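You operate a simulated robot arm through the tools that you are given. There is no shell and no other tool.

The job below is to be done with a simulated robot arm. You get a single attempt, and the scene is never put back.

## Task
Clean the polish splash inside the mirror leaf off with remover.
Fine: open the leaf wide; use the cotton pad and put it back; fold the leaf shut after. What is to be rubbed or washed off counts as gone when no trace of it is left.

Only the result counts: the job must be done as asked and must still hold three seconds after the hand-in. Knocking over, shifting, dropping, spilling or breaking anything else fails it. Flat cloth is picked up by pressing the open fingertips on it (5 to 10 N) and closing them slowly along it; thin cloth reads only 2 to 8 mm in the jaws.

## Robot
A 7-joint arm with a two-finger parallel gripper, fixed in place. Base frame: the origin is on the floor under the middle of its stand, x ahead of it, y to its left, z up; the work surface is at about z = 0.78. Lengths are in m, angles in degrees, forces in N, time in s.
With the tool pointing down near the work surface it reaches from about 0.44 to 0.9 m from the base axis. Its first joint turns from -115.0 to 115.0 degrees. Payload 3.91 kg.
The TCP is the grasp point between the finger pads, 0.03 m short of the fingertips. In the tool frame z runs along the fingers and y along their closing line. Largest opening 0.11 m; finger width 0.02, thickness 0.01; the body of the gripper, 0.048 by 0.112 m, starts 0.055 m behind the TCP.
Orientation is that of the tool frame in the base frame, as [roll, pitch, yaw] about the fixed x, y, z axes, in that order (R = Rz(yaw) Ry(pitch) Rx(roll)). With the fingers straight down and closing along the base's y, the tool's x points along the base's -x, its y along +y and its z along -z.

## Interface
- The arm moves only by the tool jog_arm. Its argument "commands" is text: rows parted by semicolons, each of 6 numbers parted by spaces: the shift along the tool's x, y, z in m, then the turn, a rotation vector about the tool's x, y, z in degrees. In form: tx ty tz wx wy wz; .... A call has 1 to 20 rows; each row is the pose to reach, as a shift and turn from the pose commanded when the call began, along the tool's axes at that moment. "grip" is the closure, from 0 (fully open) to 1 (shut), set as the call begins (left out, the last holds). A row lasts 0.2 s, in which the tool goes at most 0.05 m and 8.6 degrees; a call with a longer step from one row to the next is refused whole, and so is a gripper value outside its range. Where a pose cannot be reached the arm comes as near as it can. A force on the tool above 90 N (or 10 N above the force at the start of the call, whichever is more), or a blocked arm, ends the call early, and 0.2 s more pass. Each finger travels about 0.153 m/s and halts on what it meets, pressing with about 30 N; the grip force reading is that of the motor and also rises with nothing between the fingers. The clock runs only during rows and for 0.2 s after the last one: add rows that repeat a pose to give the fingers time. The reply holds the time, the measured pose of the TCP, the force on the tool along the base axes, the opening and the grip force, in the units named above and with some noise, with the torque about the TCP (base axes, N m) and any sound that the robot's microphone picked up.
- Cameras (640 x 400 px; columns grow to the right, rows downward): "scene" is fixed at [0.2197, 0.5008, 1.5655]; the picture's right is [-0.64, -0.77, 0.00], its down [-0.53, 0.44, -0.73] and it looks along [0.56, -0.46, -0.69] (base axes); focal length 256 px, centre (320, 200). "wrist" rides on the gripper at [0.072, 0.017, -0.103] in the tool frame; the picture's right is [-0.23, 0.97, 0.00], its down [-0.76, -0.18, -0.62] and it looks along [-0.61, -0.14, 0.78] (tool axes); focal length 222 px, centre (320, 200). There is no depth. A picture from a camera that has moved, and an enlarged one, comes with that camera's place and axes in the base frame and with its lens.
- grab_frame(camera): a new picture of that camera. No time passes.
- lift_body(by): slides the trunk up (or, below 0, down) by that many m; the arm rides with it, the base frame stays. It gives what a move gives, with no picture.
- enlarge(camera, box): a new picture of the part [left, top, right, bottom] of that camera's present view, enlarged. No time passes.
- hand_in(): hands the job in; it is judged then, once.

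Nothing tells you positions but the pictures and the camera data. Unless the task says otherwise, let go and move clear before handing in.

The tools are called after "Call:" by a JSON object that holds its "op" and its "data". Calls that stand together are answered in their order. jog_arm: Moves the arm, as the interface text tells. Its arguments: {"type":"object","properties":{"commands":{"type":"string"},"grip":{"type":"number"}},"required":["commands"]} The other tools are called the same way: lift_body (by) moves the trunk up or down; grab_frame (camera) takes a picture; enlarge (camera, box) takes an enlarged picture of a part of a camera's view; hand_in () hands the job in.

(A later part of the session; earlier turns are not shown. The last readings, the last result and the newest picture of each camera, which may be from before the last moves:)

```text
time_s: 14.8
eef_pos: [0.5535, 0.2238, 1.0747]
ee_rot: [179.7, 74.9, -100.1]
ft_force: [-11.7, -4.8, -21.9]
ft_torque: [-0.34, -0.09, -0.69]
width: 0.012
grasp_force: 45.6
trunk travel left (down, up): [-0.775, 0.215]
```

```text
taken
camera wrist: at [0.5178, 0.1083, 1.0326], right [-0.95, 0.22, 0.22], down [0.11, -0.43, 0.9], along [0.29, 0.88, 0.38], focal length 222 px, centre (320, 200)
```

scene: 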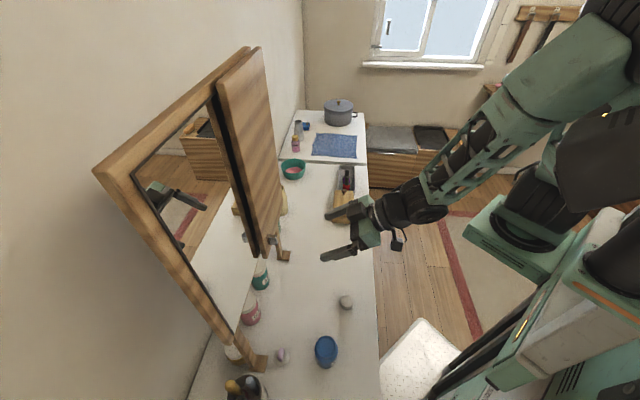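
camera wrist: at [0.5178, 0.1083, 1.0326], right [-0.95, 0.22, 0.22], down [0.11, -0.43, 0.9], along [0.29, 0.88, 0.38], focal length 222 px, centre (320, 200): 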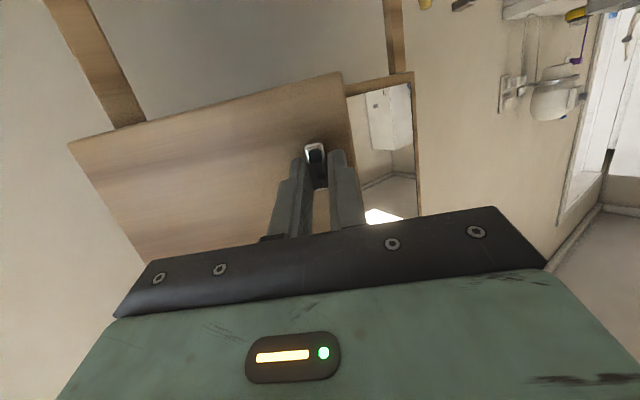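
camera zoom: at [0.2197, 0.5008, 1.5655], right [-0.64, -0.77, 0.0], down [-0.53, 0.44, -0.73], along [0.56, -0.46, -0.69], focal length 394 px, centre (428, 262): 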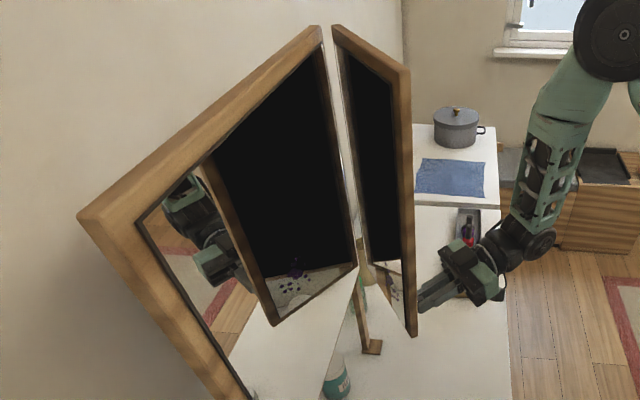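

The leaf is about 35° open and I can see its inner mirror with dark splash spots near the bottom. There is some vertical load on the hand, so I'll release the handle, back away and check that the leaf stays put.

Call:
{"op": "jog_arm", "data": {"commands": "0 0 0 0 0 0; 0 0 0 0 0 0; 0 0 -0.02 0 0 0; 0 0 -0.05 0 0 0; 0 0 -0.08 0 0 0", "grip": 0.5}}

Call:
{"op": "grab_frame", "data": {"camera": "scene"}}

Call:
{"op": "grab_frame", "data": {"camera": "wrist"}}

Call:
{"op": "enlarge", "data": {"camera": "scene", "box": [200, 140, 360, 260]}}

```text
time_s: 16.0
eef_pos: [0.5407, 0.1494, 1.0965]
ee_rot: [179.9, 75.0, -99.8]
ft_force: [0.0, -0.1, -0.6]
ft_torque: [0.02, 0.04, 0.02]
width: 0.0547
grasp_force: 0.0
trunk travel left (down, up): [-0.775, 0.215]
```

```text
taken
```

scene: 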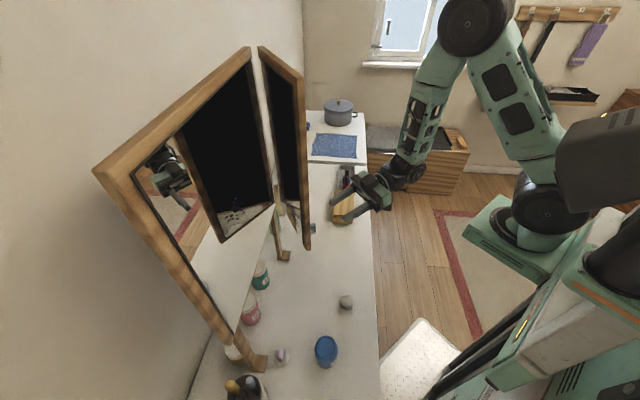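

```text
taken
camera wrist: at [0.5057, 0.0344, 1.0546], right [-0.95, 0.22, 0.22], down [0.11, -0.43, 0.9], along [0.29, 0.87, 0.39], focal length 222 px, centre (320, 200)
```

wrist: 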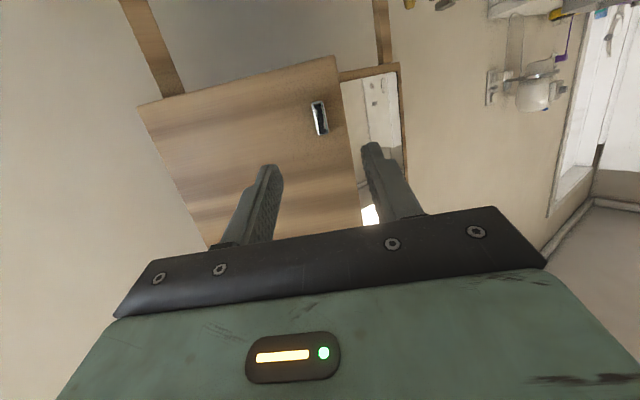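

```text
3.33 times, centred on (280, 200) of scene
camera zoom: at [0.2197, 0.5008, 1.5655], right [-0.64, -0.77, 0.0], down [-0.53, 0.44, -0.73], along [0.56, -0.46, -0.69], focal length 855 px, centre (453, 200)
```

zoom: 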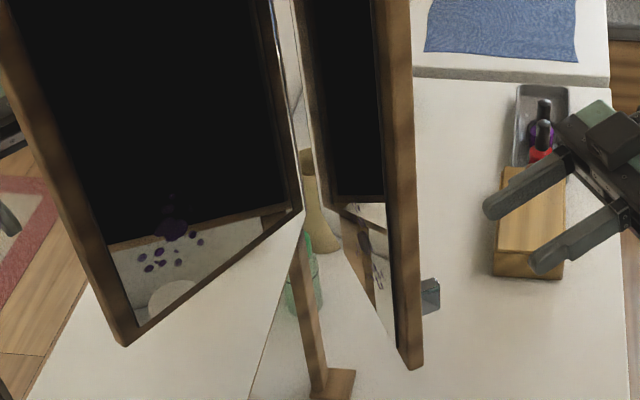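

The leaf holds its angle at about 35° open. The splash shows in its reflection as a purple blob with several drops low on the inner mirror. I'll close the fingers, go around the free edge, and push the leaf open from inside.

Call:
{"op": "jog_arm", "data": {"commands": "-0.0386 0 -0.0104 6.76 0 1.81; -0.071 0 -0.019 13.5 0 3.62; -0.0776 0.0295 0.0058 20.3 0 5.44; -0.0843 0.059 0.0305 27.05 0 7.25; -0.0909 0.0885 0.0553 33.8 0 9.06; -0.0909 0.0885 0.0553 33.8 0 9.06", "grip": 1}}

Call:
{"op": "grab_frame", "data": {"camera": "wrist"}}

Call:
{"op": "enlarge", "data": {"camera": "scene", "box": [90, 30, 410, 290]}}

```text
time_s: 17.4
eef_pos: [0.484, 0.2718, 1.1774]
ee_rot: [179.9, 75.0, -134.8]
ft_force: [-0.2, -1.0, 0.2]
ft_torque: [0.04, 0.02, 0.01]
width: 0.0
grasp_force: 30.0
out of reach, approached as far as the arm can: row 1, 2, 3, 4, 5, 6
trunk travel left (down, up): [-0.775, 0.215]
```

```text
taken
camera wrist: at [0.3896, 0.1988, 1.1358], right [-0.65, 0.73, 0.22], down [-0.16, -0.41, 0.9], along [0.74, 0.55, 0.38], focal length 222 px, centre (320, 200)
```

wrist: 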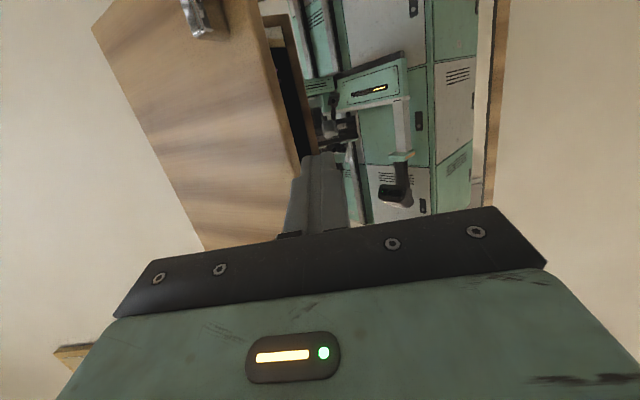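

```text
1.54 times, centred on (250, 160) of scene
camera zoom: at [0.2197, 0.5008, 1.5655], right [-0.64, -0.77, 0.0], down [-0.53, 0.44, -0.73], along [0.56, -0.46, -0.69], focal length 394 px, centre (428, 262)
```

zoom: 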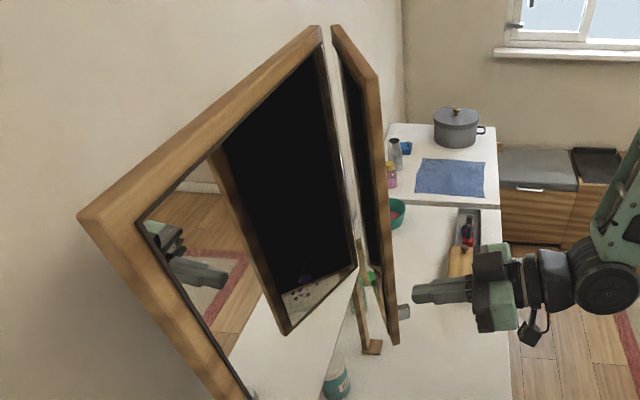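

The leaf is drifting slowly shut, from about 35° to 27°, so it has to be opened fully to stay. I'll move the closed fingers up and left past the free edge to get behind it.

Call:
{"op": "jog_arm", "data": {"commands": "-0.0342 0.0125 0.0116 0 0 0; -0.0683 0.025 0.0231 0 0 0"}}

Call:
{"op": "enlarge", "data": {"camera": "scene", "box": [90, 30, 410, 290]}}

Call:
{"op": "grab_frame", "data": {"camera": "wrist"}}

```text
time_s: 18.0
eef_pos: [0.4925, 0.3174, 1.2366]
ee_rot: [179.6, 75.0, -135.1]
ft_force: [0.4, 1.2, -0.1]
ft_torque: [0.0, -0.01, -0.01]
width: 0.0001
grasp_force: 29.9
trunk travel left (down, up): [-0.775, 0.215]
```

```text
1.54 times, centred on (250, 160) of scene
camera zoom: at [0.2197, 0.5008, 1.5655], right [-0.64, -0.77, 0.0], down [-0.53, 0.44, -0.73], along [0.56, -0.46, -0.69], focal length 394 px, centre (428, 262)
```

zoom: 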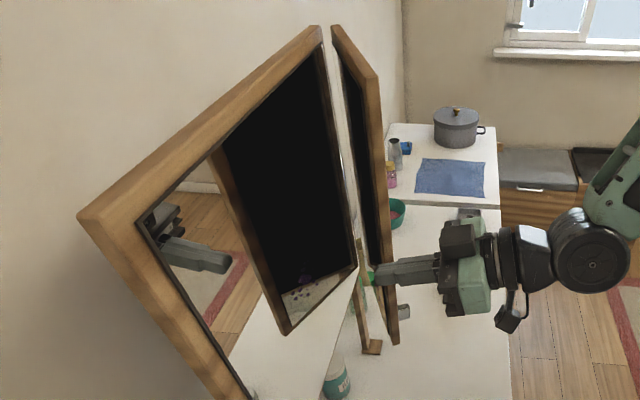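

```text
taken
camera wrist: at [0.3986, 0.2449, 1.1951], right [-0.65, 0.73, 0.22], down [-0.16, -0.41, 0.9], along [0.74, 0.55, 0.38], focal length 222 px, centre (320, 200)
```

wrist: 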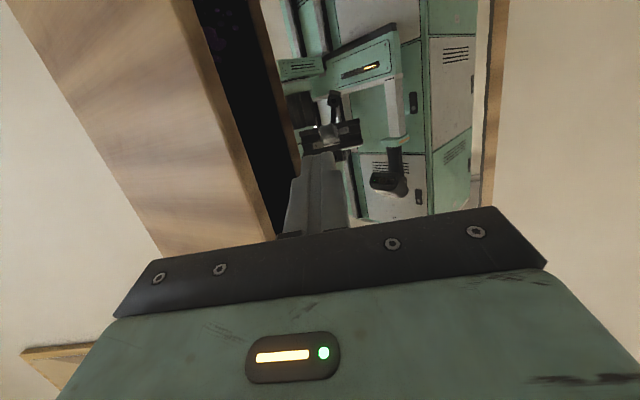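

The fingers are now beside the free edge on the inside, and the leaf held still this time, so my arm probably brushed it earlier. I'll go in and push it open along its arc.

Call:
{"op": "jog_arm", "data": {"commands": "-0.007 0 0.0261 0 0 0; -0.007 -0.026 0.0261 0 0 0; -0.0023 -0.053 0.0087 0 0 0; 0.0047 -0.076 -0.0174 0 0 0; 0.0047 -0.076 -0.0174 0 0 0"}}

Call:
{"op": "enlarge", "data": {"camera": "scene", "box": [90, 30, 410, 290]}}

Call:
{"op": "grab_frame", "data": {"camera": "wrist"}}

```text
time_s: 19.2
eef_pos: [0.5218, 0.2544, 1.234]
ee_rot: [-179.6, 74.7, -133.3]
ft_force: [-70.7, 3.6, -10.1]
ft_torque: [0.04, -0.61, -0.45]
width: 0.0001
grasp_force: 30.6
trunk travel left (down, up): [-0.775, 0.215]
```

```text
1.54 times, centred on (250, 160) of scene
camera zoom: at [0.2197, 0.5008, 1.5655], right [-0.64, -0.77, 0.0], down [-0.53, 0.44, -0.73], along [0.56, -0.46, -0.69], focal length 394 px, centre (428, 262)
```

zoom: 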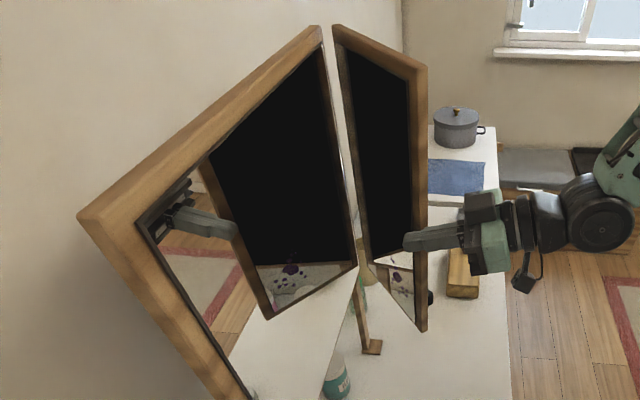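

```text
taken
camera wrist: at [0.4293, 0.1795, 1.1925], right [-0.66, 0.72, 0.22], down [-0.15, -0.41, 0.9], along [0.73, 0.56, 0.38], focal length 222 px, centre (320, 200)
```

wrist: 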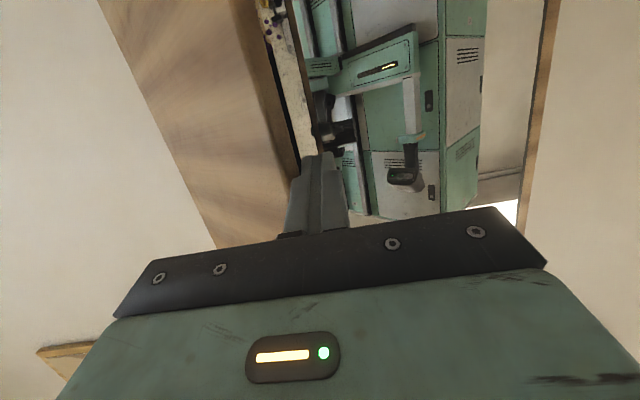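

The leaf is now about 42° open but the fingertip is jamming by friction against its end, with 70 N pushing toward the hinge. I'll ease back toward me first, then follow the tangent so the push opens it instead.

Call:
{"op": "jog_arm", "data": {"commands": "0.0039 -0.001 -0.0145 0 0 0; 0.0078 -0.021 -0.029 0 0 0; 0.0111 -0.045 -0.0415 0 0 0; 0.0111 -0.045 -0.0415 0 0 0"}}

Call:
{"op": "enlarge", "data": {"camera": "scene", "box": [90, 30, 410, 290]}}

```text
time_s: 19.9
eef_pos: [0.5237, 0.2238, 1.2348]
ee_rot: [-179.3, 73.9, -132.2]
ft_force: [-34.3, -3.2, 8.5]
ft_torque: [-0.03, -0.41, -0.25]
width: 0.0
grasp_force: 29.7
out of reach, approached as far as the arm can: row 2, 3
trunk travel left (down, up): [-0.775, 0.215]
stopped in row 3: the force on the tool passed its limit at 100 N (the readings are from after the stop); the commanded pose is now the measured one
```

```text
1.54 times, centred on (250, 160) of scene
camera zoom: at [0.2197, 0.5008, 1.5655], right [-0.64, -0.77, 0.0], down [-0.53, 0.44, -0.73], along [0.56, -0.46, -0.69], focal length 394 px, centre (428, 262)
```

zoom: 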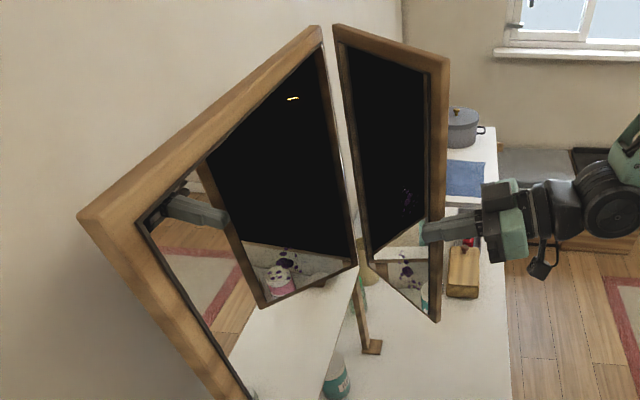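

The leaf is at about 52° and the force spiked because the finger slides on the edge near the arm's inner reach. I'll back off, turn the hand to point along +x so it lies along the leaf's inner face, then push sideways.

Call:
{"op": "jog_arm", "data": {"commands": "-0.003 0.015 0.010 0 0 0; -0.0091 0.0305 0.0317 7.65 0 2.2; -0.0091 0.0305 0.0317 15.3 0 4.42; -0.0091 0.0305 0.0317 22.95 0 6.6; -0.0091 0.0305 0.0317 30.6 0 8.8; -0.0091 0.0305 0.0317 38.25 0 11.0; -0.0091 0.0305 0.0317 45.9 0 13.25; -0.0091 0.0305 0.0317 45.9 0 13.25"}}

Call:
{"op": "grab_frame", "data": {"camera": "scene"}}

Call:
{"op": "grab_frame", "data": {"camera": "wrist"}}

```text
time_s: 21.7
eef_pos: [0.5279, 0.2671, 1.2332]
ee_rot: [-179.7, 73.8, 178.8]
ft_force: [1.3, 0.3, -0.1]
ft_torque: [-0.03, -0.02, 0.01]
width: 0.0001
grasp_force: 29.9
trunk travel left (down, up): [-0.775, 0.215]
```

```text
taken
```

scene: 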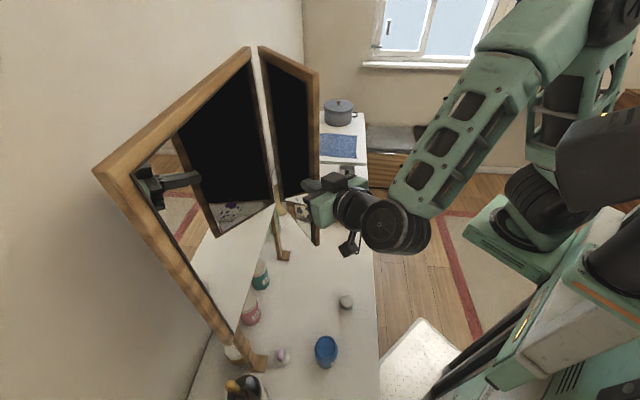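

```text
taken
camera wrist: at [0.4112, 0.2848, 1.1931], right [0.09, 0.97, 0.22], down [-0.39, -0.17, 0.9], along [0.92, -0.16, 0.37], focal length 222 px, centre (320, 200)
```

wrist: 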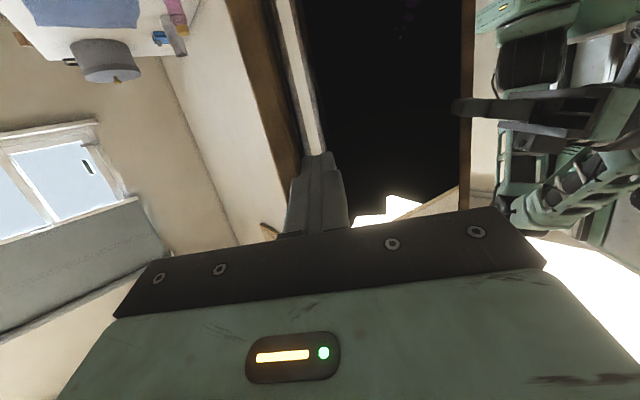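

The hand now lies along the inner face pointing +x, with a small clearance. I'll sweep it sideways along the leaf's arc.

Call:
{"op": "jog_arm", "data": {"commands": "-0.0022 -0.016 0.0075 0 0 0; -0.0043 -0.0316 0.015 0 0 0; -0.0051 -0.0457 0.0177 0 0 0; -0.0059 -0.0598 0.0203 0 0 0; -0.0073 -0.0732 0.0253 0 0 0; -0.0088 -0.0866 0.0303 0 0 0"}}

Call:
{"op": "enlarge", "data": {"camera": "scene", "box": [90, 30, 410, 290]}}

Call:
{"op": "grab_frame", "data": {"camera": "wrist"}}

```text
time_s: 22.5
eef_pos: [0.5306, 0.2354, 1.2323]
ee_rot: [179.6, 73.4, -179.8]
ft_force: [-56.5, -3.9, 12.2]
ft_torque: [-0.11, -0.61, -0.65]
width: 0.0001
grasp_force: 30.4
trunk travel left (down, up): [-0.775, 0.215]
stopped in row 3: the force on the tool passed its limit at 94 N (the readings are from after the stop); the commanded pose is now the measured one
```

```text
1.54 times, centred on (250, 160) of scene
camera zoom: at [0.2197, 0.5008, 1.5655], right [-0.64, -0.77, 0.0], down [-0.53, 0.44, -0.73], along [0.56, -0.46, -0.69], focal length 394 px, centre (428, 262)
```

zoom: 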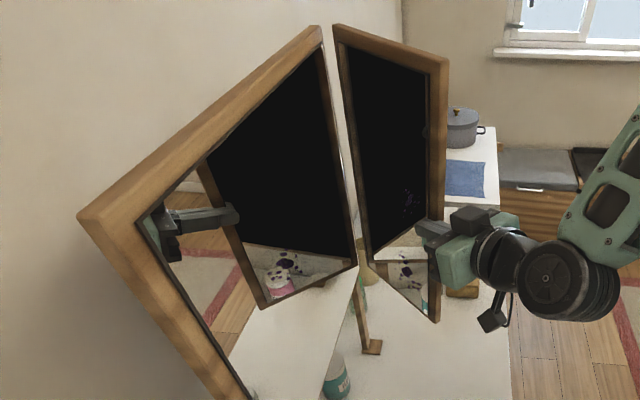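

```text
taken
camera wrist: at [0.4123, 0.2498, 1.1943], right [0.06, 0.97, 0.22], down [-0.38, -0.18, 0.91], along [0.92, -0.13, 0.36], focal length 222 px, centre (320, 200)
```

wrist: 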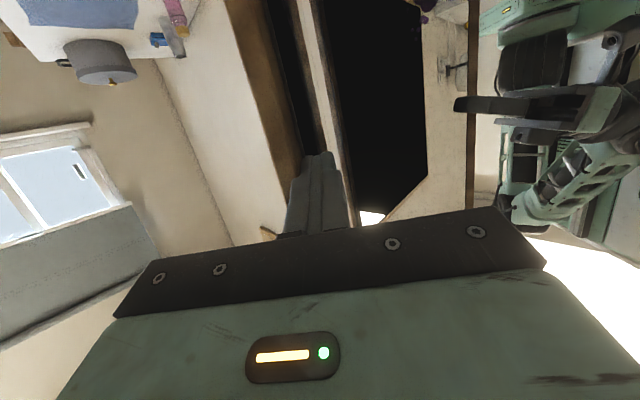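

The push is catching on a shoulder on the outer side of the finger, so force runs along the leaf rather than turning it. I'll back off and angle the hand further, about 30° into the leaf, so only the fingertip presses on the inner face.

Call:
{"op": "jog_arm", "data": {"commands": "0.003 0.02 -0.01 0 0 0; -0.001 0.035 0.003 7.65 0 2.29; -0.0044 0.0487 0.0148 15.3 0 4.58; -0.0044 0.0487 0.0148 22.95 0 6.87; -0.0044 0.0487 0.0148 28.7 0 8.6; -0.0044 0.0487 0.0148 28.7 0 8.6"}}

Call:
{"op": "enlarge", "data": {"camera": "scene", "box": [90, 30, 410, 290]}}

Call:
{"op": "grab_frame", "data": {"camera": "wrist"}}

```text
time_s: 23.3
eef_pos: [0.5367, 0.2919, 1.2319]
ee_rot: [178.6, 72.7, 164.0]
ft_force: [-38.3, 7.4, 12.9]
ft_torque: [-0.23, -0.39, -0.42]
width: 0.0
grasp_force: 29.7
trunk travel left (down, up): [-0.775, 0.215]
stopped in row 4: the force on the tool passed its limit at 91 N (the readings are from after the stop); the commanded pose is now the measured one
```

```text
1.54 times, centred on (250, 160) of scene
camera zoom: at [0.2197, 0.5008, 1.5655], right [-0.64, -0.77, 0.0], down [-0.53, 0.44, -0.73], along [0.56, -0.46, -0.69], focal length 394 px, centre (428, 262)
```

zoom: 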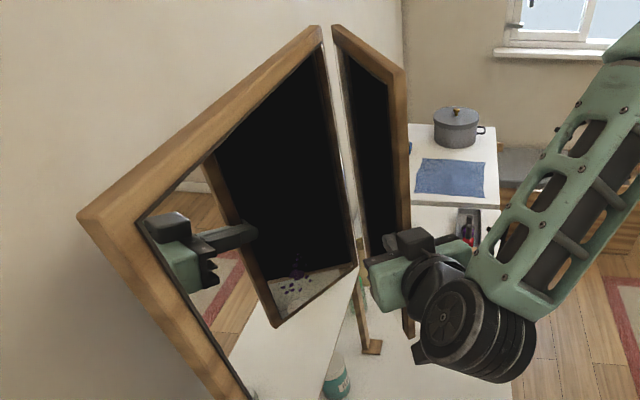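

```text
taken
camera wrist: at [0.4269, 0.3369, 1.1946], right [0.31, 0.92, 0.22], down [-0.41, -0.08, 0.91], along [0.86, -0.38, 0.35], focal length 222 px, centre (320, 200)
```

wrist: 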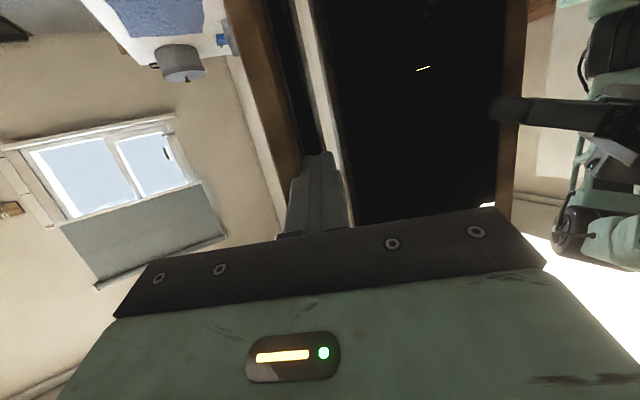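

The leaf's end was caught on the finger shoulder again and got dragged back to about 34°. I'll retreat straight out, turn further, then re-enter with clearance so only the very tip touches.

Call:
{"op": "jog_arm", "data": {"commands": "0.0060 0 -0.0191 0 0 0; 0.0119 0 -0.0382 0 0 0; 0.0089 0.02 -0.0287 6.7 0 2.08; 0.0066 0.0282 -0.0211 13.4 0 4.16; 0.0066 0.0282 -0.0211 13.4 0 4.16"}}

Call:
{"op": "enlarge", "data": {"camera": "scene", "box": [90, 30, 410, 290]}}

Call:
{"op": "grab_frame", "data": {"camera": "wrist"}}

```text
time_s: 24.5
eef_pos: [0.5319, 0.3207, 1.2302]
ee_rot: [179.3, 72.8, 150.0]
ft_force: [0.1, -0.7, -0.1]
ft_torque: [-0.02, 0.0, 0.01]
width: 0.0
grasp_force: 30.1
trunk travel left (down, up): [-0.775, 0.215]
```

```text
1.54 times, centred on (250, 160) of scene
camera zoom: at [0.2197, 0.5008, 1.5655], right [-0.64, -0.77, 0.0], down [-0.53, 0.44, -0.73], along [0.56, -0.46, -0.69], focal length 394 px, centre (428, 262)
```

zoom: 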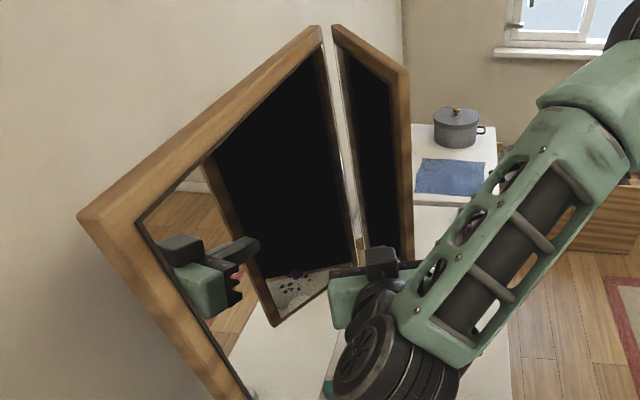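

```text
taken
camera wrist: at [0.4353, 0.3933, 1.1925], right [0.54, 0.82, 0.22], down [-0.41, 0.02, 0.91], along [0.74, -0.58, 0.35], focal length 222 px, centre (320, 200)
```

wrist: 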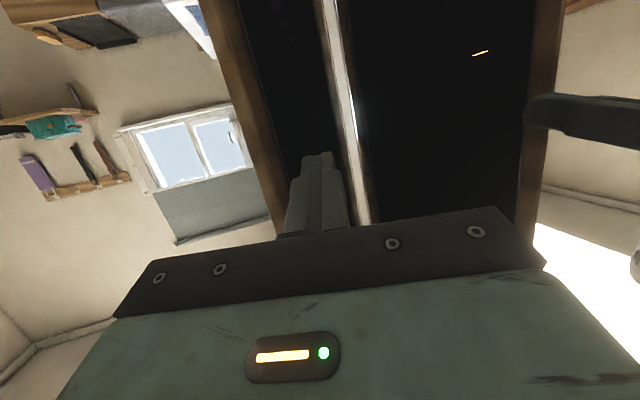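

Now the hand is inside the wedge with no contact. I'll push with only the fingertip, along the arc at about 17 cm from the hinge.

Call:
{"op": "jog_arm", "data": {"commands": "-0.0038 -0.0078 0.0121 0 0 0; -0.0075 -0.0156 0.0243 0 0 0; -0.0093 -0.0307 0.0301 0 0 0; -0.0111 -0.0458 0.0358 0 0 0; -0.0135 -0.0584 0.0435 0 0 0; -0.0158 -0.0709 0.051 0 0 0; -0.0187 -0.0819 0.0606 0 0 0; -0.0217 -0.0929 0.0701 0 0 0"}}

Call:
{"op": "enlarge", "data": {"camera": "scene", "box": [90, 30, 410, 290]}}

Call:
{"op": "grab_frame", "data": {"camera": "wrist"}}

```text
time_s: 26.3
eef_pos: [0.5479, 0.2045, 1.2284]
ee_rot: [179.3, 72.7, 150.1]
ft_force: [0.5, 0.9, 0.5]
ft_torque: [0.03, 0.02, 0.01]
width: 0.0
grasp_force: 29.9
trunk travel left (down, up): [-0.775, 0.215]
```

```text
1.54 times, centred on (250, 160) of scene
camera zoom: at [0.2197, 0.5008, 1.5655], right [-0.64, -0.77, 0.0], down [-0.53, 0.44, -0.73], along [0.56, -0.46, -0.69], focal length 394 px, centre (428, 262)
```

zoom: 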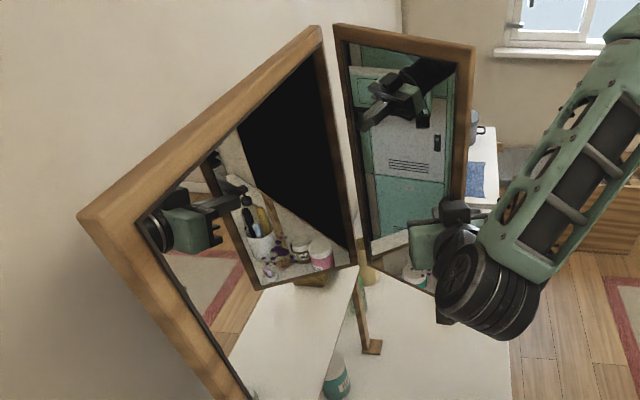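

```text
taken
camera wrist: at [0.4523, 0.2772, 1.1913], right [0.53, 0.82, 0.22], down [-0.41, 0.02, 0.91], along [0.74, -0.58, 0.35], focal length 222 px, centre (320, 200)
```

wrist: 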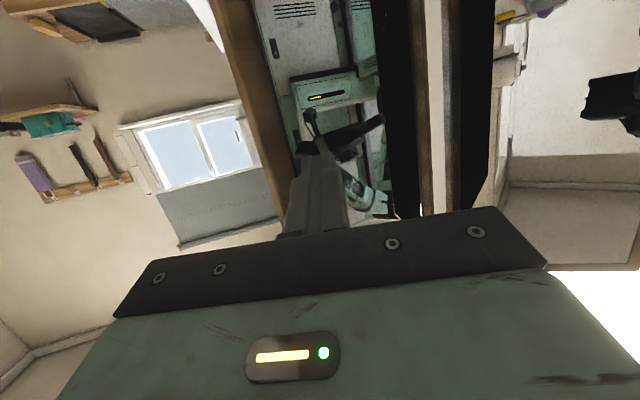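

The leaf swung to about 65° with almost no force. I'll keep following the arc to about 115°.

Call:
{"op": "jog_arm", "data": {"commands": "-0.0035 -0.0090 0.0112 0 0 0; -0.007 -0.0181 0.0225 0 0 0; -0.0108 -0.025 0.035 0 0 0; -0.0147 -0.0319 0.0475 0 0 0; -0.0188 -0.0365 0.061 0 0 0; -0.023 -0.041 0.0744 0 0 0; -0.0274 -0.043 0.0885 0 0 0; -0.0318 -0.0449 0.1026 0 0 0; -0.0361 -0.0443 0.1167 0 0 0; -0.0405 -0.0437 0.1308 0 0 0"}}

Call:
{"op": "grab_frame", "data": {"camera": "scene"}}

Call:
{"op": "grab_frame", "data": {"camera": "wrist"}}

```text
time_s: 28.3
eef_pos: [0.6161, 0.115, 1.2305]
ee_rot: [179.6, 72.4, 151.3]
ft_force: [-64.6, 6.5, 18.6]
ft_torque: [-0.38, -0.44, -1.21]
width: 0.0
grasp_force: 29.3
trunk travel left (down, up): [-0.775, 0.215]
stopped in row 9: the force on the tool passed its limit at 105 N (the readings are from after the stop); the commanded pose is now the measured one
```

```text
taken
```

scene: 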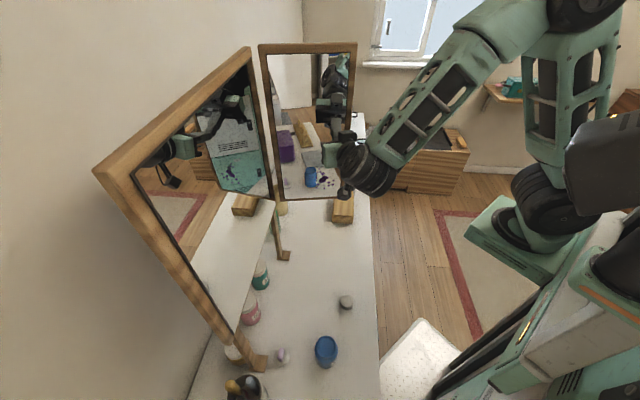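

```text
taken
camera wrist: at [0.5194, 0.1858, 1.1939], right [0.52, 0.82, 0.22], down [-0.41, 0.01, 0.91], along [0.75, -0.57, 0.34], focal length 222 px, centre (320, 200)
```

wrist: 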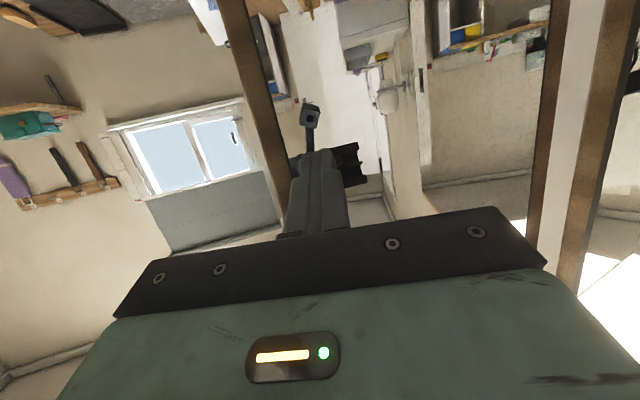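

The leaf swung out and hit a stop at about 105°. The splash is now directly visible low on the inner mirror near the free edge. I'll zoom in.

Call:
{"op": "enlarge", "data": {"camera": "scene", "box": [250, 35, 370, 210]}}

Call:
{"op": "enlarge", "data": {"camera": "scene", "box": [290, 140, 360, 205]}}

```text
2.29 times, centred on (310, 122) of scene
camera zoom: at [0.2197, 0.5008, 1.5655], right [-0.64, -0.77, 0.0], down [-0.53, 0.44, -0.73], along [0.56, -0.46, -0.69], focal length 586 px, centre (343, 377)
```

zoom: 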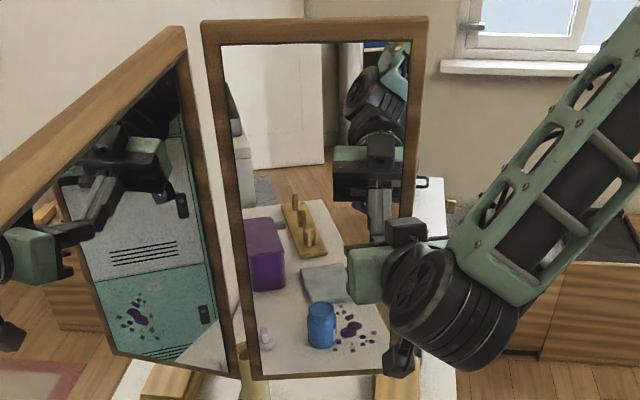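

```text
6.15 times, centred on (325, 172) of scene
camera zoom: at [0.2197, 0.5008, 1.5655], right [-0.64, -0.77, 0.0], down [-0.53, 0.44, -0.73], along [0.56, -0.46, -0.69], focal length 1578 px, centre (289, 369)
```

zoom: 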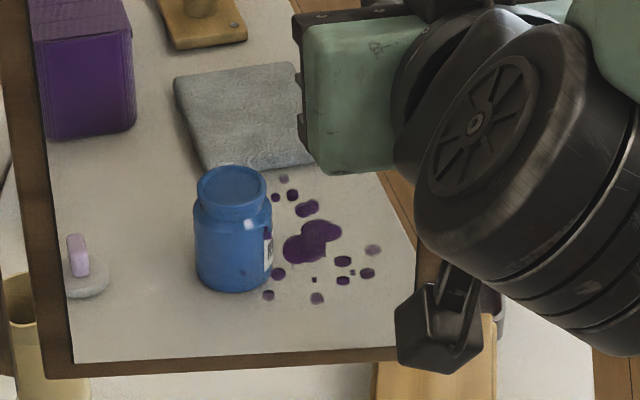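

The splash spans about 7×8 cm around 14 cm from the hinge at z≈1.05 to 1.13. I'll retreat from the leaf and check that it stays open.

Call:
{"op": "jog_arm", "data": {"commands": "0 0.003 -0.02 0 0 0; 0 0.01 -0.05 0 0 0; 0 0.02 -0.09 0 0 0; 0 0.02 -0.12 0 0 0; 0 0.02 -0.12 0 0 0"}}

Call:
{"op": "grab_frame", "data": {"camera": "scene"}}

Call:
{"op": "grab_frame", "data": {"camera": "wrist"}}

```text
time_s: 29.5
eef_pos: [0.5297, 0.1851, 1.2654]
ee_rot: [179.9, 72.2, 151.3]
ft_force: [0.5, 0.2, -0.2]
ft_torque: [0.0, 0.0, 0.0]
width: 0.0
grasp_force: 30.0
trunk travel left (down, up): [-0.775, 0.215]
```

```text
taken
```

scene: 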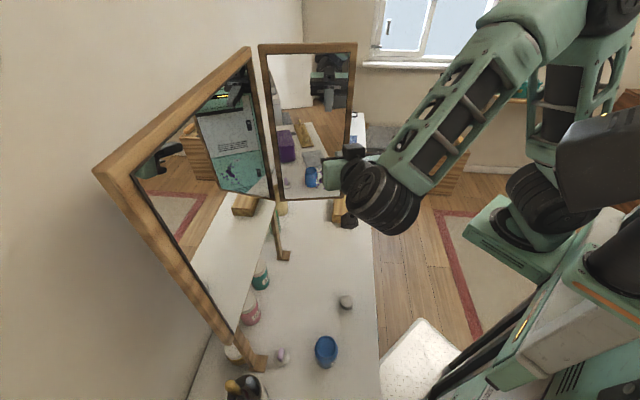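

```text
taken
camera wrist: at [0.4337, 0.2567, 1.2284], right [0.53, 0.82, 0.22], down [-0.4, 0.02, 0.92], along [0.75, -0.57, 0.34], focal length 222 px, centre (320, 200)
```

wrist: 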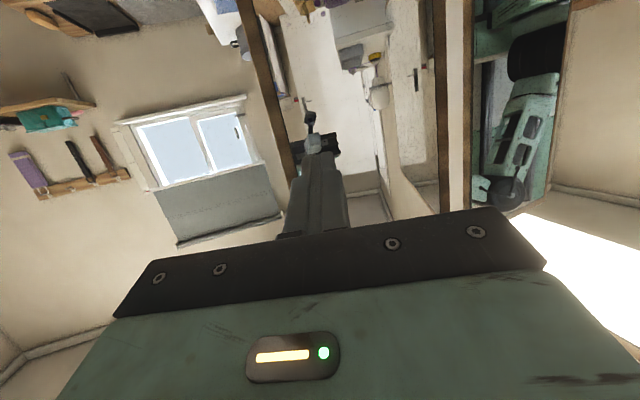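

The leaf stays open. Now I'll turn the tool to point straight down and move above the cotton pad.

Call:
{"op": "jog_arm", "data": {"commands": "0.0153 -0.0024 -0.0057 0 8 0; 0.0305 -0.0047 -0.0114 0 16 0; 0.0458 -0.0071 -0.0171 0 24 0; 0.061 -0.0095 -0.0228 0 32 0; 0.0763 -0.0118 -0.0286 0 40 0; 0.0915 -0.0142 -0.0343 0 48 0; 0.1068 -0.0166 -0.04 0 56 0; 0.122 -0.0189 -0.0457 0 64 0; 0.1373 -0.0213 -0.0514 0 72.2 0; 0.1373 -0.0213 -0.0514 0 72.2 0", "grip": 0.4}}

Call:
{"op": "grab_frame", "data": {"camera": "wrist"}}

Call:
{"op": "grab_frame", "data": {"camera": "scene"}}

```text
time_s: 31.7
eef_pos: [0.4422, 0.2106, 1.1495]
ee_rot: [179.8, -0.1, 151.5]
ft_force: [0.1, 1.3, -0.7]
ft_torque: [-0.01, -0.01, -0.01]
width: 0.0657
grasp_force: 0.1
trunk travel left (down, up): [-0.775, 0.215]
```

```text
taken
camera wrist: at [0.3878, 0.2577, 1.2547], right [0.66, 0.75, 0.0], down [0.58, -0.52, 0.62], along [0.47, -0.41, -0.78], focal length 222 px, centre (320, 200)
```

wrist: 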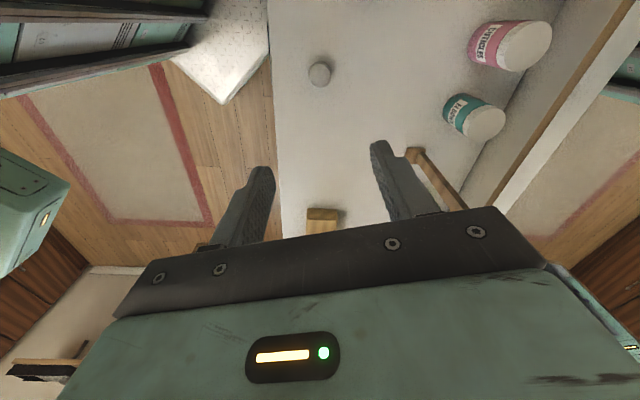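

```text
taken
```

scene: 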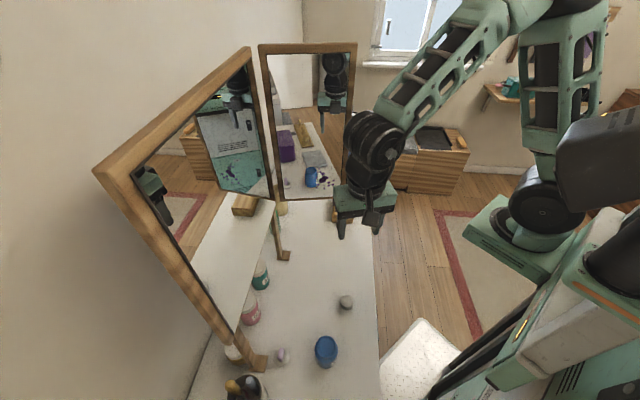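

Now I'll measure the pad and the pot precisely with high zoom from both cameras.

Call:
{"op": "enlarge", "data": {"camera": "wrist", "box": [304, 60, 336, 90]}}

Call:
{"op": "enlarge", "data": {"camera": "scene", "box": [330, 286, 362, 316]}}

Call:
{"op": "enlarge", "data": {"camera": "scene", "box": [308, 330, 344, 372]}}

```text
13.33 times, centred on (320, 75) of wrist
camera zoom: at [0.3878, 0.2577, 1.2547], right [0.66, 0.75, 0.0], down [0.58, -0.52, 0.62], along [0.47, -0.41, -0.78], focal length 2962 px, centre (320, 1867)
```

zoom: 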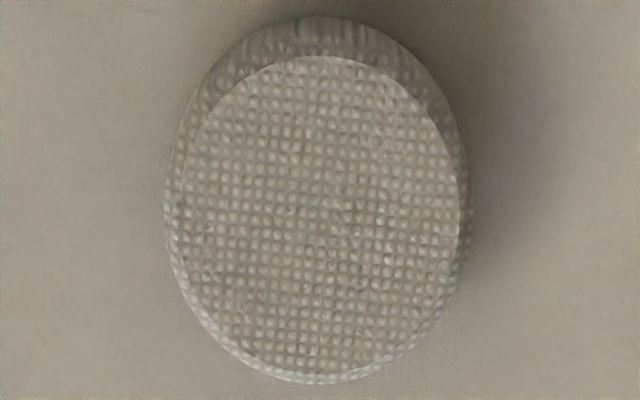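

```text
13.33 times, centred on (346, 301) of scene
camera zoom: at [0.2197, 0.5008, 1.5655], right [-0.64, -0.77, 0.0], down [-0.53, 0.44, -0.73], along [0.56, -0.46, -0.69], focal length 3419 px, centre (-27, -1147)
```

zoom: 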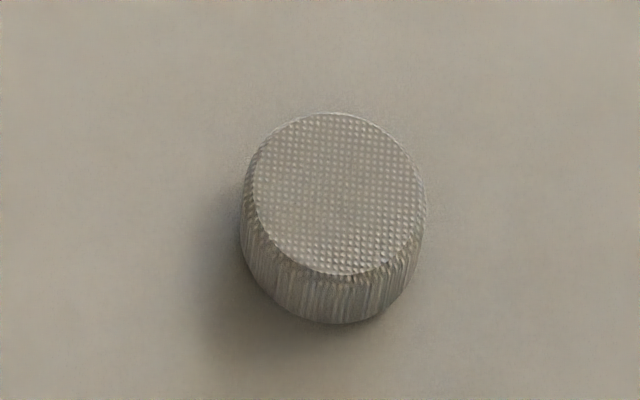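

```text
9.52 times, centred on (326, 351) of scene
camera zoom: at [0.2197, 0.5008, 1.5655], right [-0.64, -0.77, 0.0], down [-0.53, 0.44, -0.73], along [0.56, -0.46, -0.69], focal length 2442 px, centre (263, -1238)
```

zoom: 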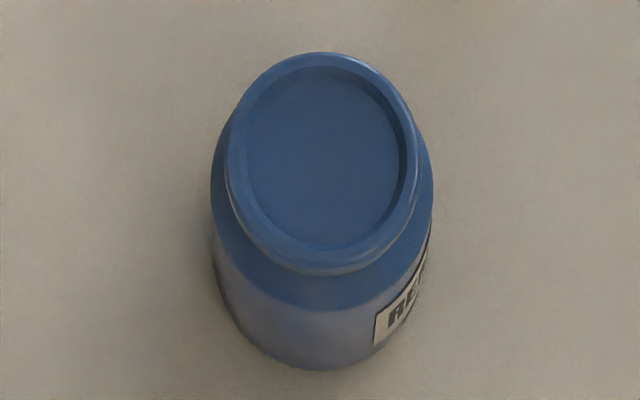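

The pad measures about 43 mm across and 20 mm tall, and the pot mouth about 43 mm inside. I'll zoom further into the mouth to judge how far down the liquid is.

Call:
{"op": "enlarge", "data": {"camera": "scene", "box": [315, 333, 337, 359]}}

Call:
{"op": "jog_arm", "data": {"commands": "0.03 0.03 0 0 0 0; 0.04 0.06 0 0 0 -8; 0.04 0.09 0 0 0 -16; 0.04 0.09 0 0 0 -24; 0.04 0.09 0 0 0 -32; 0.04 0.09 0 0 0 -40; 0.04 0.09 0 0 0 -48"}}

Call:
{"op": "grab_frame", "data": {"camera": "wrist"}}

```text
15.38 times, centred on (326, 346) of scene
camera zoom: at [0.2197, 0.5008, 1.5655], right [-0.64, -0.77, 0.0], down [-0.53, 0.44, -0.73], along [0.56, -0.46, -0.69], focal length 3945 px, centre (228, -2046)
```

zoom: 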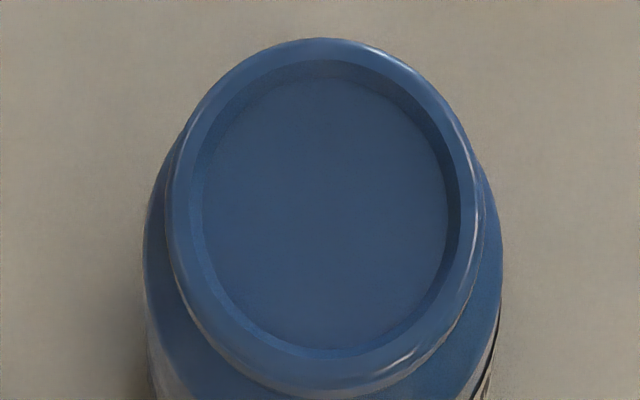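

```text
time_s: 33.3
eef_pos: [0.449, 0.3077, 1.1497]
ee_rot: [180.0, 0.1, -160.5]
ft_force: [0.2, -0.3, 0.1]
ft_torque: [-0.03, 0.03, 0.0]
width: 0.066
grasp_force: 0.1
trunk travel left (down, up): [-0.775, 0.215]
```

```text
taken
camera wrist: at [0.377, 0.2982, 1.2539], right [-0.11, 0.99, 0.0], down [0.78, 0.09, 0.62], along [0.62, 0.07, -0.78], focal length 222 px, centre (320, 200)
```

wrist: 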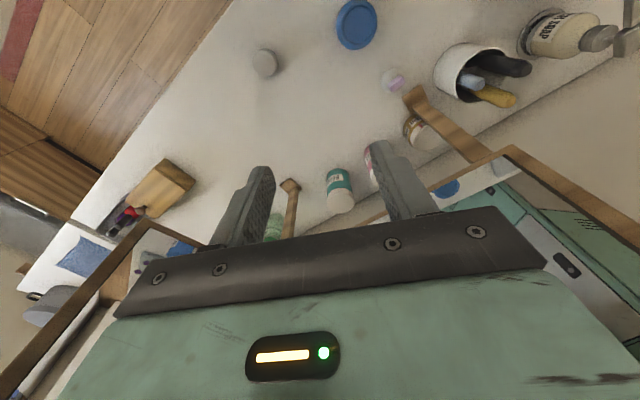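

The camera is nearly above the pot now, so I'll zoom in on the mouth from overhead.

Call:
{"op": "enlarge", "data": {"camera": "wrist", "box": [330, 0, 384, 52]}}

Call:
{"op": "enlarge", "data": {"camera": "wrist", "box": [245, 40, 285, 84]}}

Call:
{"op": "enlarge", "data": {"camera": "wrist", "box": [372, 60, 412, 100]}}

```text
7.69 times, centred on (357, 26) of wrist
camera zoom: at [0.377, 0.2982, 1.2539], right [-0.11, 0.99, 0.0], down [0.78, 0.09, 0.62], along [0.62, 0.07, -0.78], focal length 1709 px, centre (35, 1538)
```

zoom: 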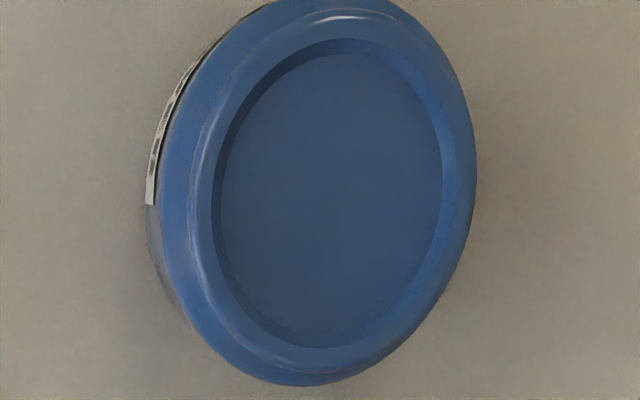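

```text
9.09 times, centred on (265, 62) of wrist
camera zoom: at [0.377, 0.2982, 1.2539], right [-0.11, 0.99, 0.0], down [0.78, 0.09, 0.62], along [0.62, 0.07, -0.78], focal length 2019 px, centre (820, 1454)
```

zoom: 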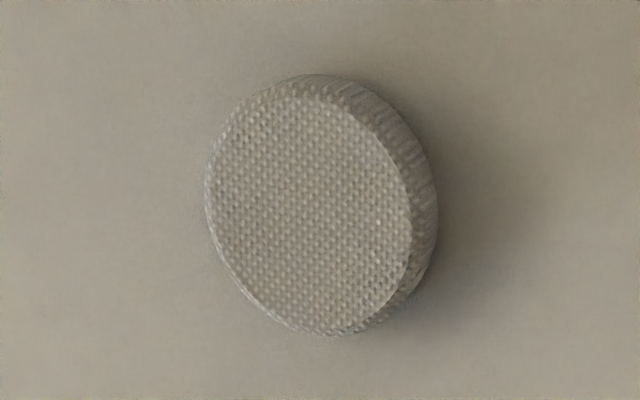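

```text
10.00 times, centred on (392, 80) of wrist
camera zoom: at [0.377, 0.2982, 1.2539], right [-0.11, 0.99, 0.0], down [0.78, 0.09, 0.62], along [0.62, 0.07, -0.78], focal length 2221 px, centre (-400, 1400)
```

zoom: 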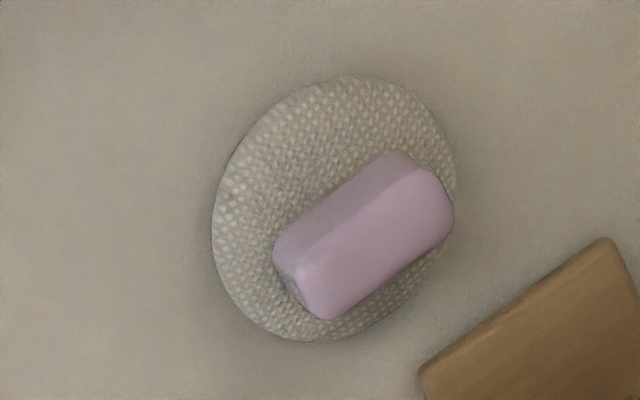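

The liquid sits only a few mm below a chamfered rim, so the pad's face can be dipped from above. I'll now go above the cotton pad at about (0.444, 0.208) and descend part way.

Call:
{"op": "jog_arm", "data": {"commands": "0.013 -0.031 0.02 0 0 0; 0.026 -0.062 0.05 0 0 0; 0.038 -0.0923 0.09 0 0 0; 0.038 -0.0923 0.135 0 0 0; 0.038 -0.0923 0.18 0 0 0; 0.038 -0.0923 0.225 0 0 0; 0.038 -0.0923 0.26 0 0 0; 0.038 -0.0923 0.26 0 0 0"}}

Call:
{"op": "grab_frame", "data": {"camera": "wrist"}}

Call:
{"op": "enlarge", "data": {"camera": "scene", "box": [310, 240, 410, 320]}}

```text
refused: row 3 steps farther than a row can; nothing moved
```

```text
taken
camera wrist: at [0.377, 0.2982, 1.2539], right [-0.11, 0.99, 0.0], down [0.78, 0.09, 0.62], along [0.62, 0.07, -0.78], focal length 222 px, centre (320, 200)
```

wrist: 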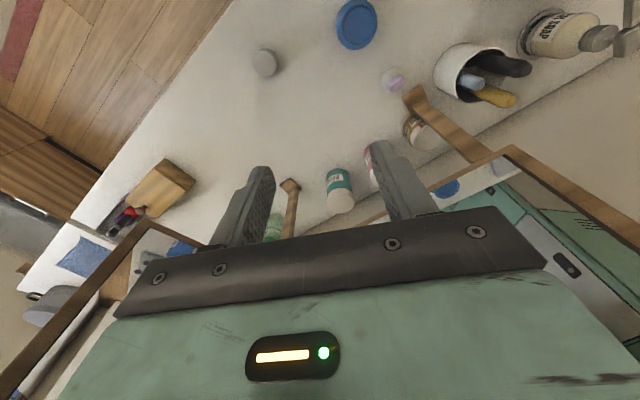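

```text
5.00 times, centred on (360, 280) of scene
camera zoom: at [0.2197, 0.5008, 1.5655], right [-0.64, -0.77, 0.0], down [-0.53, 0.44, -0.73], along [0.56, -0.46, -0.69], focal length 1282 px, centre (120, -200)
```

zoom: 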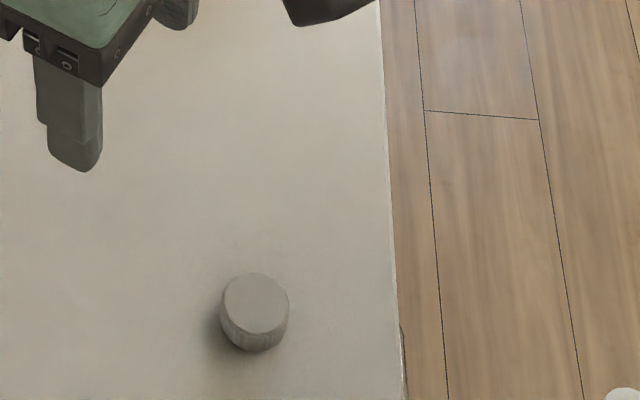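

The last move was refused because one step was too long. The hand is still high and clear, so I'll split the step.

Call:
{"op": "jog_arm", "data": {"commands": "0.013 -0.031 0.02 0 0 0; 0.026 -0.062 0.04 0 0 0; 0.038 -0.0923 0.06 0 0 0; 0.038 -0.0923 0.105 0 0 0; 0.038 -0.0923 0.15 0 0 0; 0.038 -0.0923 0.195 0 0 0; 0.038 -0.0923 0.24 0 0 0; 0.038 -0.0923 0.26 0 0 0; 0.038 -0.0923 0.26 0 0 0"}}

Call:
{"op": "grab_frame", "data": {"camera": "wrist"}}

Call:
{"op": "enlarge", "data": {"camera": "scene", "box": [310, 240, 410, 320]}}

```text
time_s: 35.3
eef_pos: [0.4466, 0.2058, 0.8879]
ee_rot: [180.0, 0.1, -160.5]
ft_force: [0.7, -0.8, 0.2]
ft_torque: [-0.02, -0.04, 0.0]
width: 0.0662
grasp_force: 0.1
trunk travel left (down, up): [-0.775, 0.215]
```

```text
taken
camera wrist: at [0.3727, 0.1972, 0.993], right [-0.11, 0.99, 0.0], down [0.78, 0.09, 0.62], along [0.62, 0.07, -0.78], focal length 222 px, centre (320, 200)
```

wrist: 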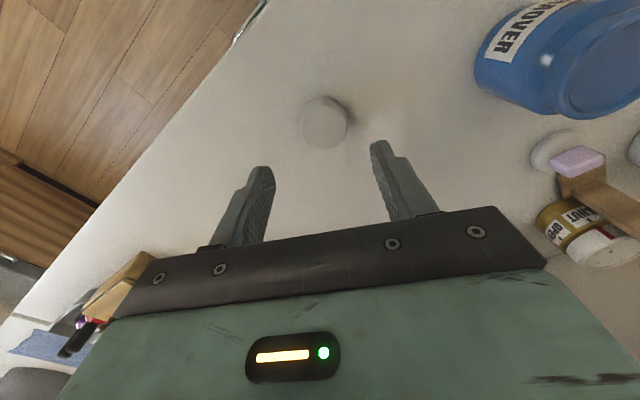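

```text
5.00 times, centred on (360, 280) of scene
camera zoom: at [0.2197, 0.5008, 1.5655], right [-0.64, -0.77, 0.0], down [-0.53, 0.44, -0.73], along [0.56, -0.46, -0.69], focal length 1282 px, centre (120, -200)
```

zoom: 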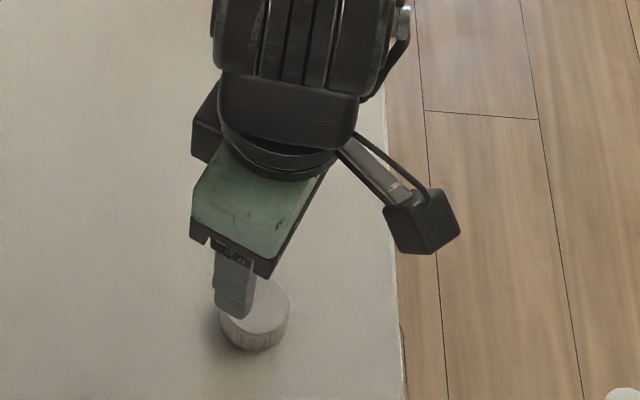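

The gripper is close above the pad. I'll zoom in on the wrist view to refine the pad centre before descending.

Call:
{"op": "enlarge", "data": {"camera": "wrist", "box": [285, 80, 365, 160]}}

Call:
{"op": "enlarge", "data": {"camera": "wrist", "box": [200, 80, 440, 250]}}

```text
5.00 times, centred on (325, 120) of wrist
camera zoom: at [0.3727, 0.1972, 0.993], right [-0.11, 0.99, 0.0], down [0.78, 0.09, 0.62], along [0.62, 0.07, -0.78], focal length 1111 px, centre (295, 600)
```

zoom: 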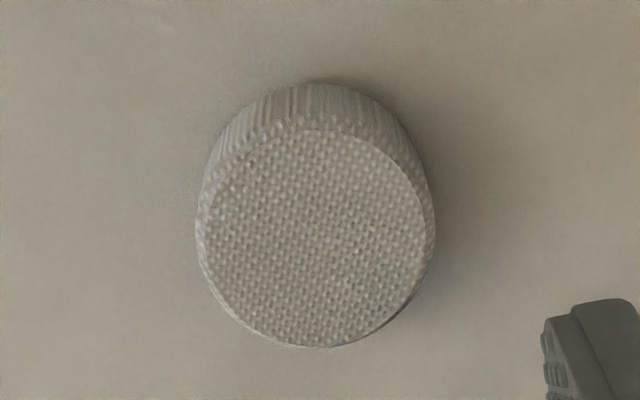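

```text
2.35 times, centred on (320, 165) of wrist
camera zoom: at [0.3727, 0.1972, 0.993], right [-0.11, 0.99, 0.0], down [0.78, 0.09, 0.62], along [0.62, 0.07, -0.78], focal length 523 px, centre (320, 282)
```

zoom: 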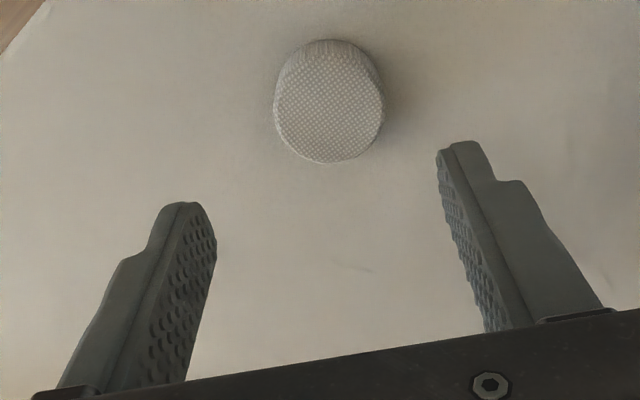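

The pad centre is at (0.4446, 0.2094), about 4 mm off in the jaw direction. I'll correct and descend so the tips sit about 9 mm above the table.

Call:
{"op": "jog_arm", "data": {"commands": "0.0007 0.004 0.02 0 0 0; 0.0007 0.004 0.045 0 0 0; 0.0007 0.004 0.06 0 0 0; 0.0007 0.004 0.0685 0 0 0; 0.0007 0.004 0.0685 0 0 0"}}

Call:
{"op": "enlarge", "data": {"camera": "wrist", "box": [200, 80, 440, 250]}}

Call:
{"op": "enlarge", "data": {"camera": "scene", "box": [320, 270, 380, 320]}}

```text
time_s: 36.5
eef_pos: [0.4431, 0.212, 0.8201]
ee_rot: [-180.0, 0.1, -160.5]
ft_force: [0.4, -0.1, 0.2]
ft_torque: [-0.01, 0.01, 0.04]
width: 0.0662
grasp_force: 0.1
trunk travel left (down, up): [-0.775, 0.215]
```

```text
2.35 times, centred on (320, 165) of wrist
camera zoom: at [0.3707, 0.2019, 0.9246], right [-0.11, 0.99, 0.0], down [0.78, 0.09, 0.62], along [0.62, 0.07, -0.78], focal length 523 px, centre (320, 282)
```

zoom: 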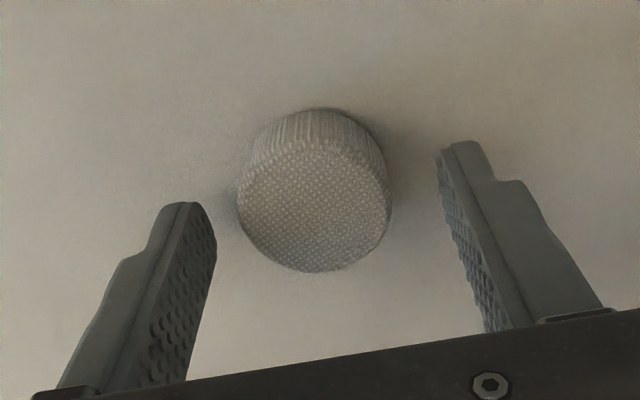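

```text
8.00 times, centred on (350, 295) of scene
camera zoom: at [0.2197, 0.5008, 1.5655], right [-0.64, -0.77, 0.0], down [-0.53, 0.44, -0.73], along [0.56, -0.46, -0.69], focal length 2051 px, centre (80, -560)
```

zoom: 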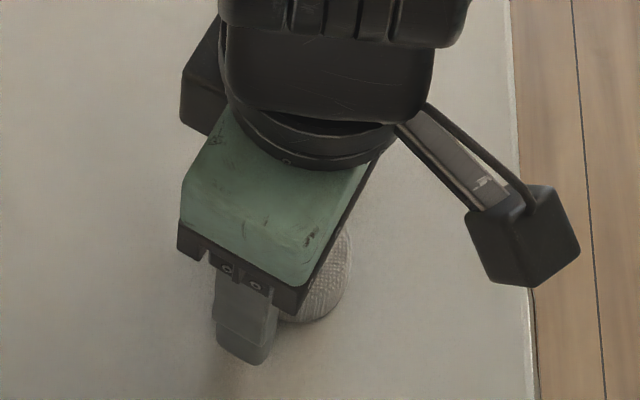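

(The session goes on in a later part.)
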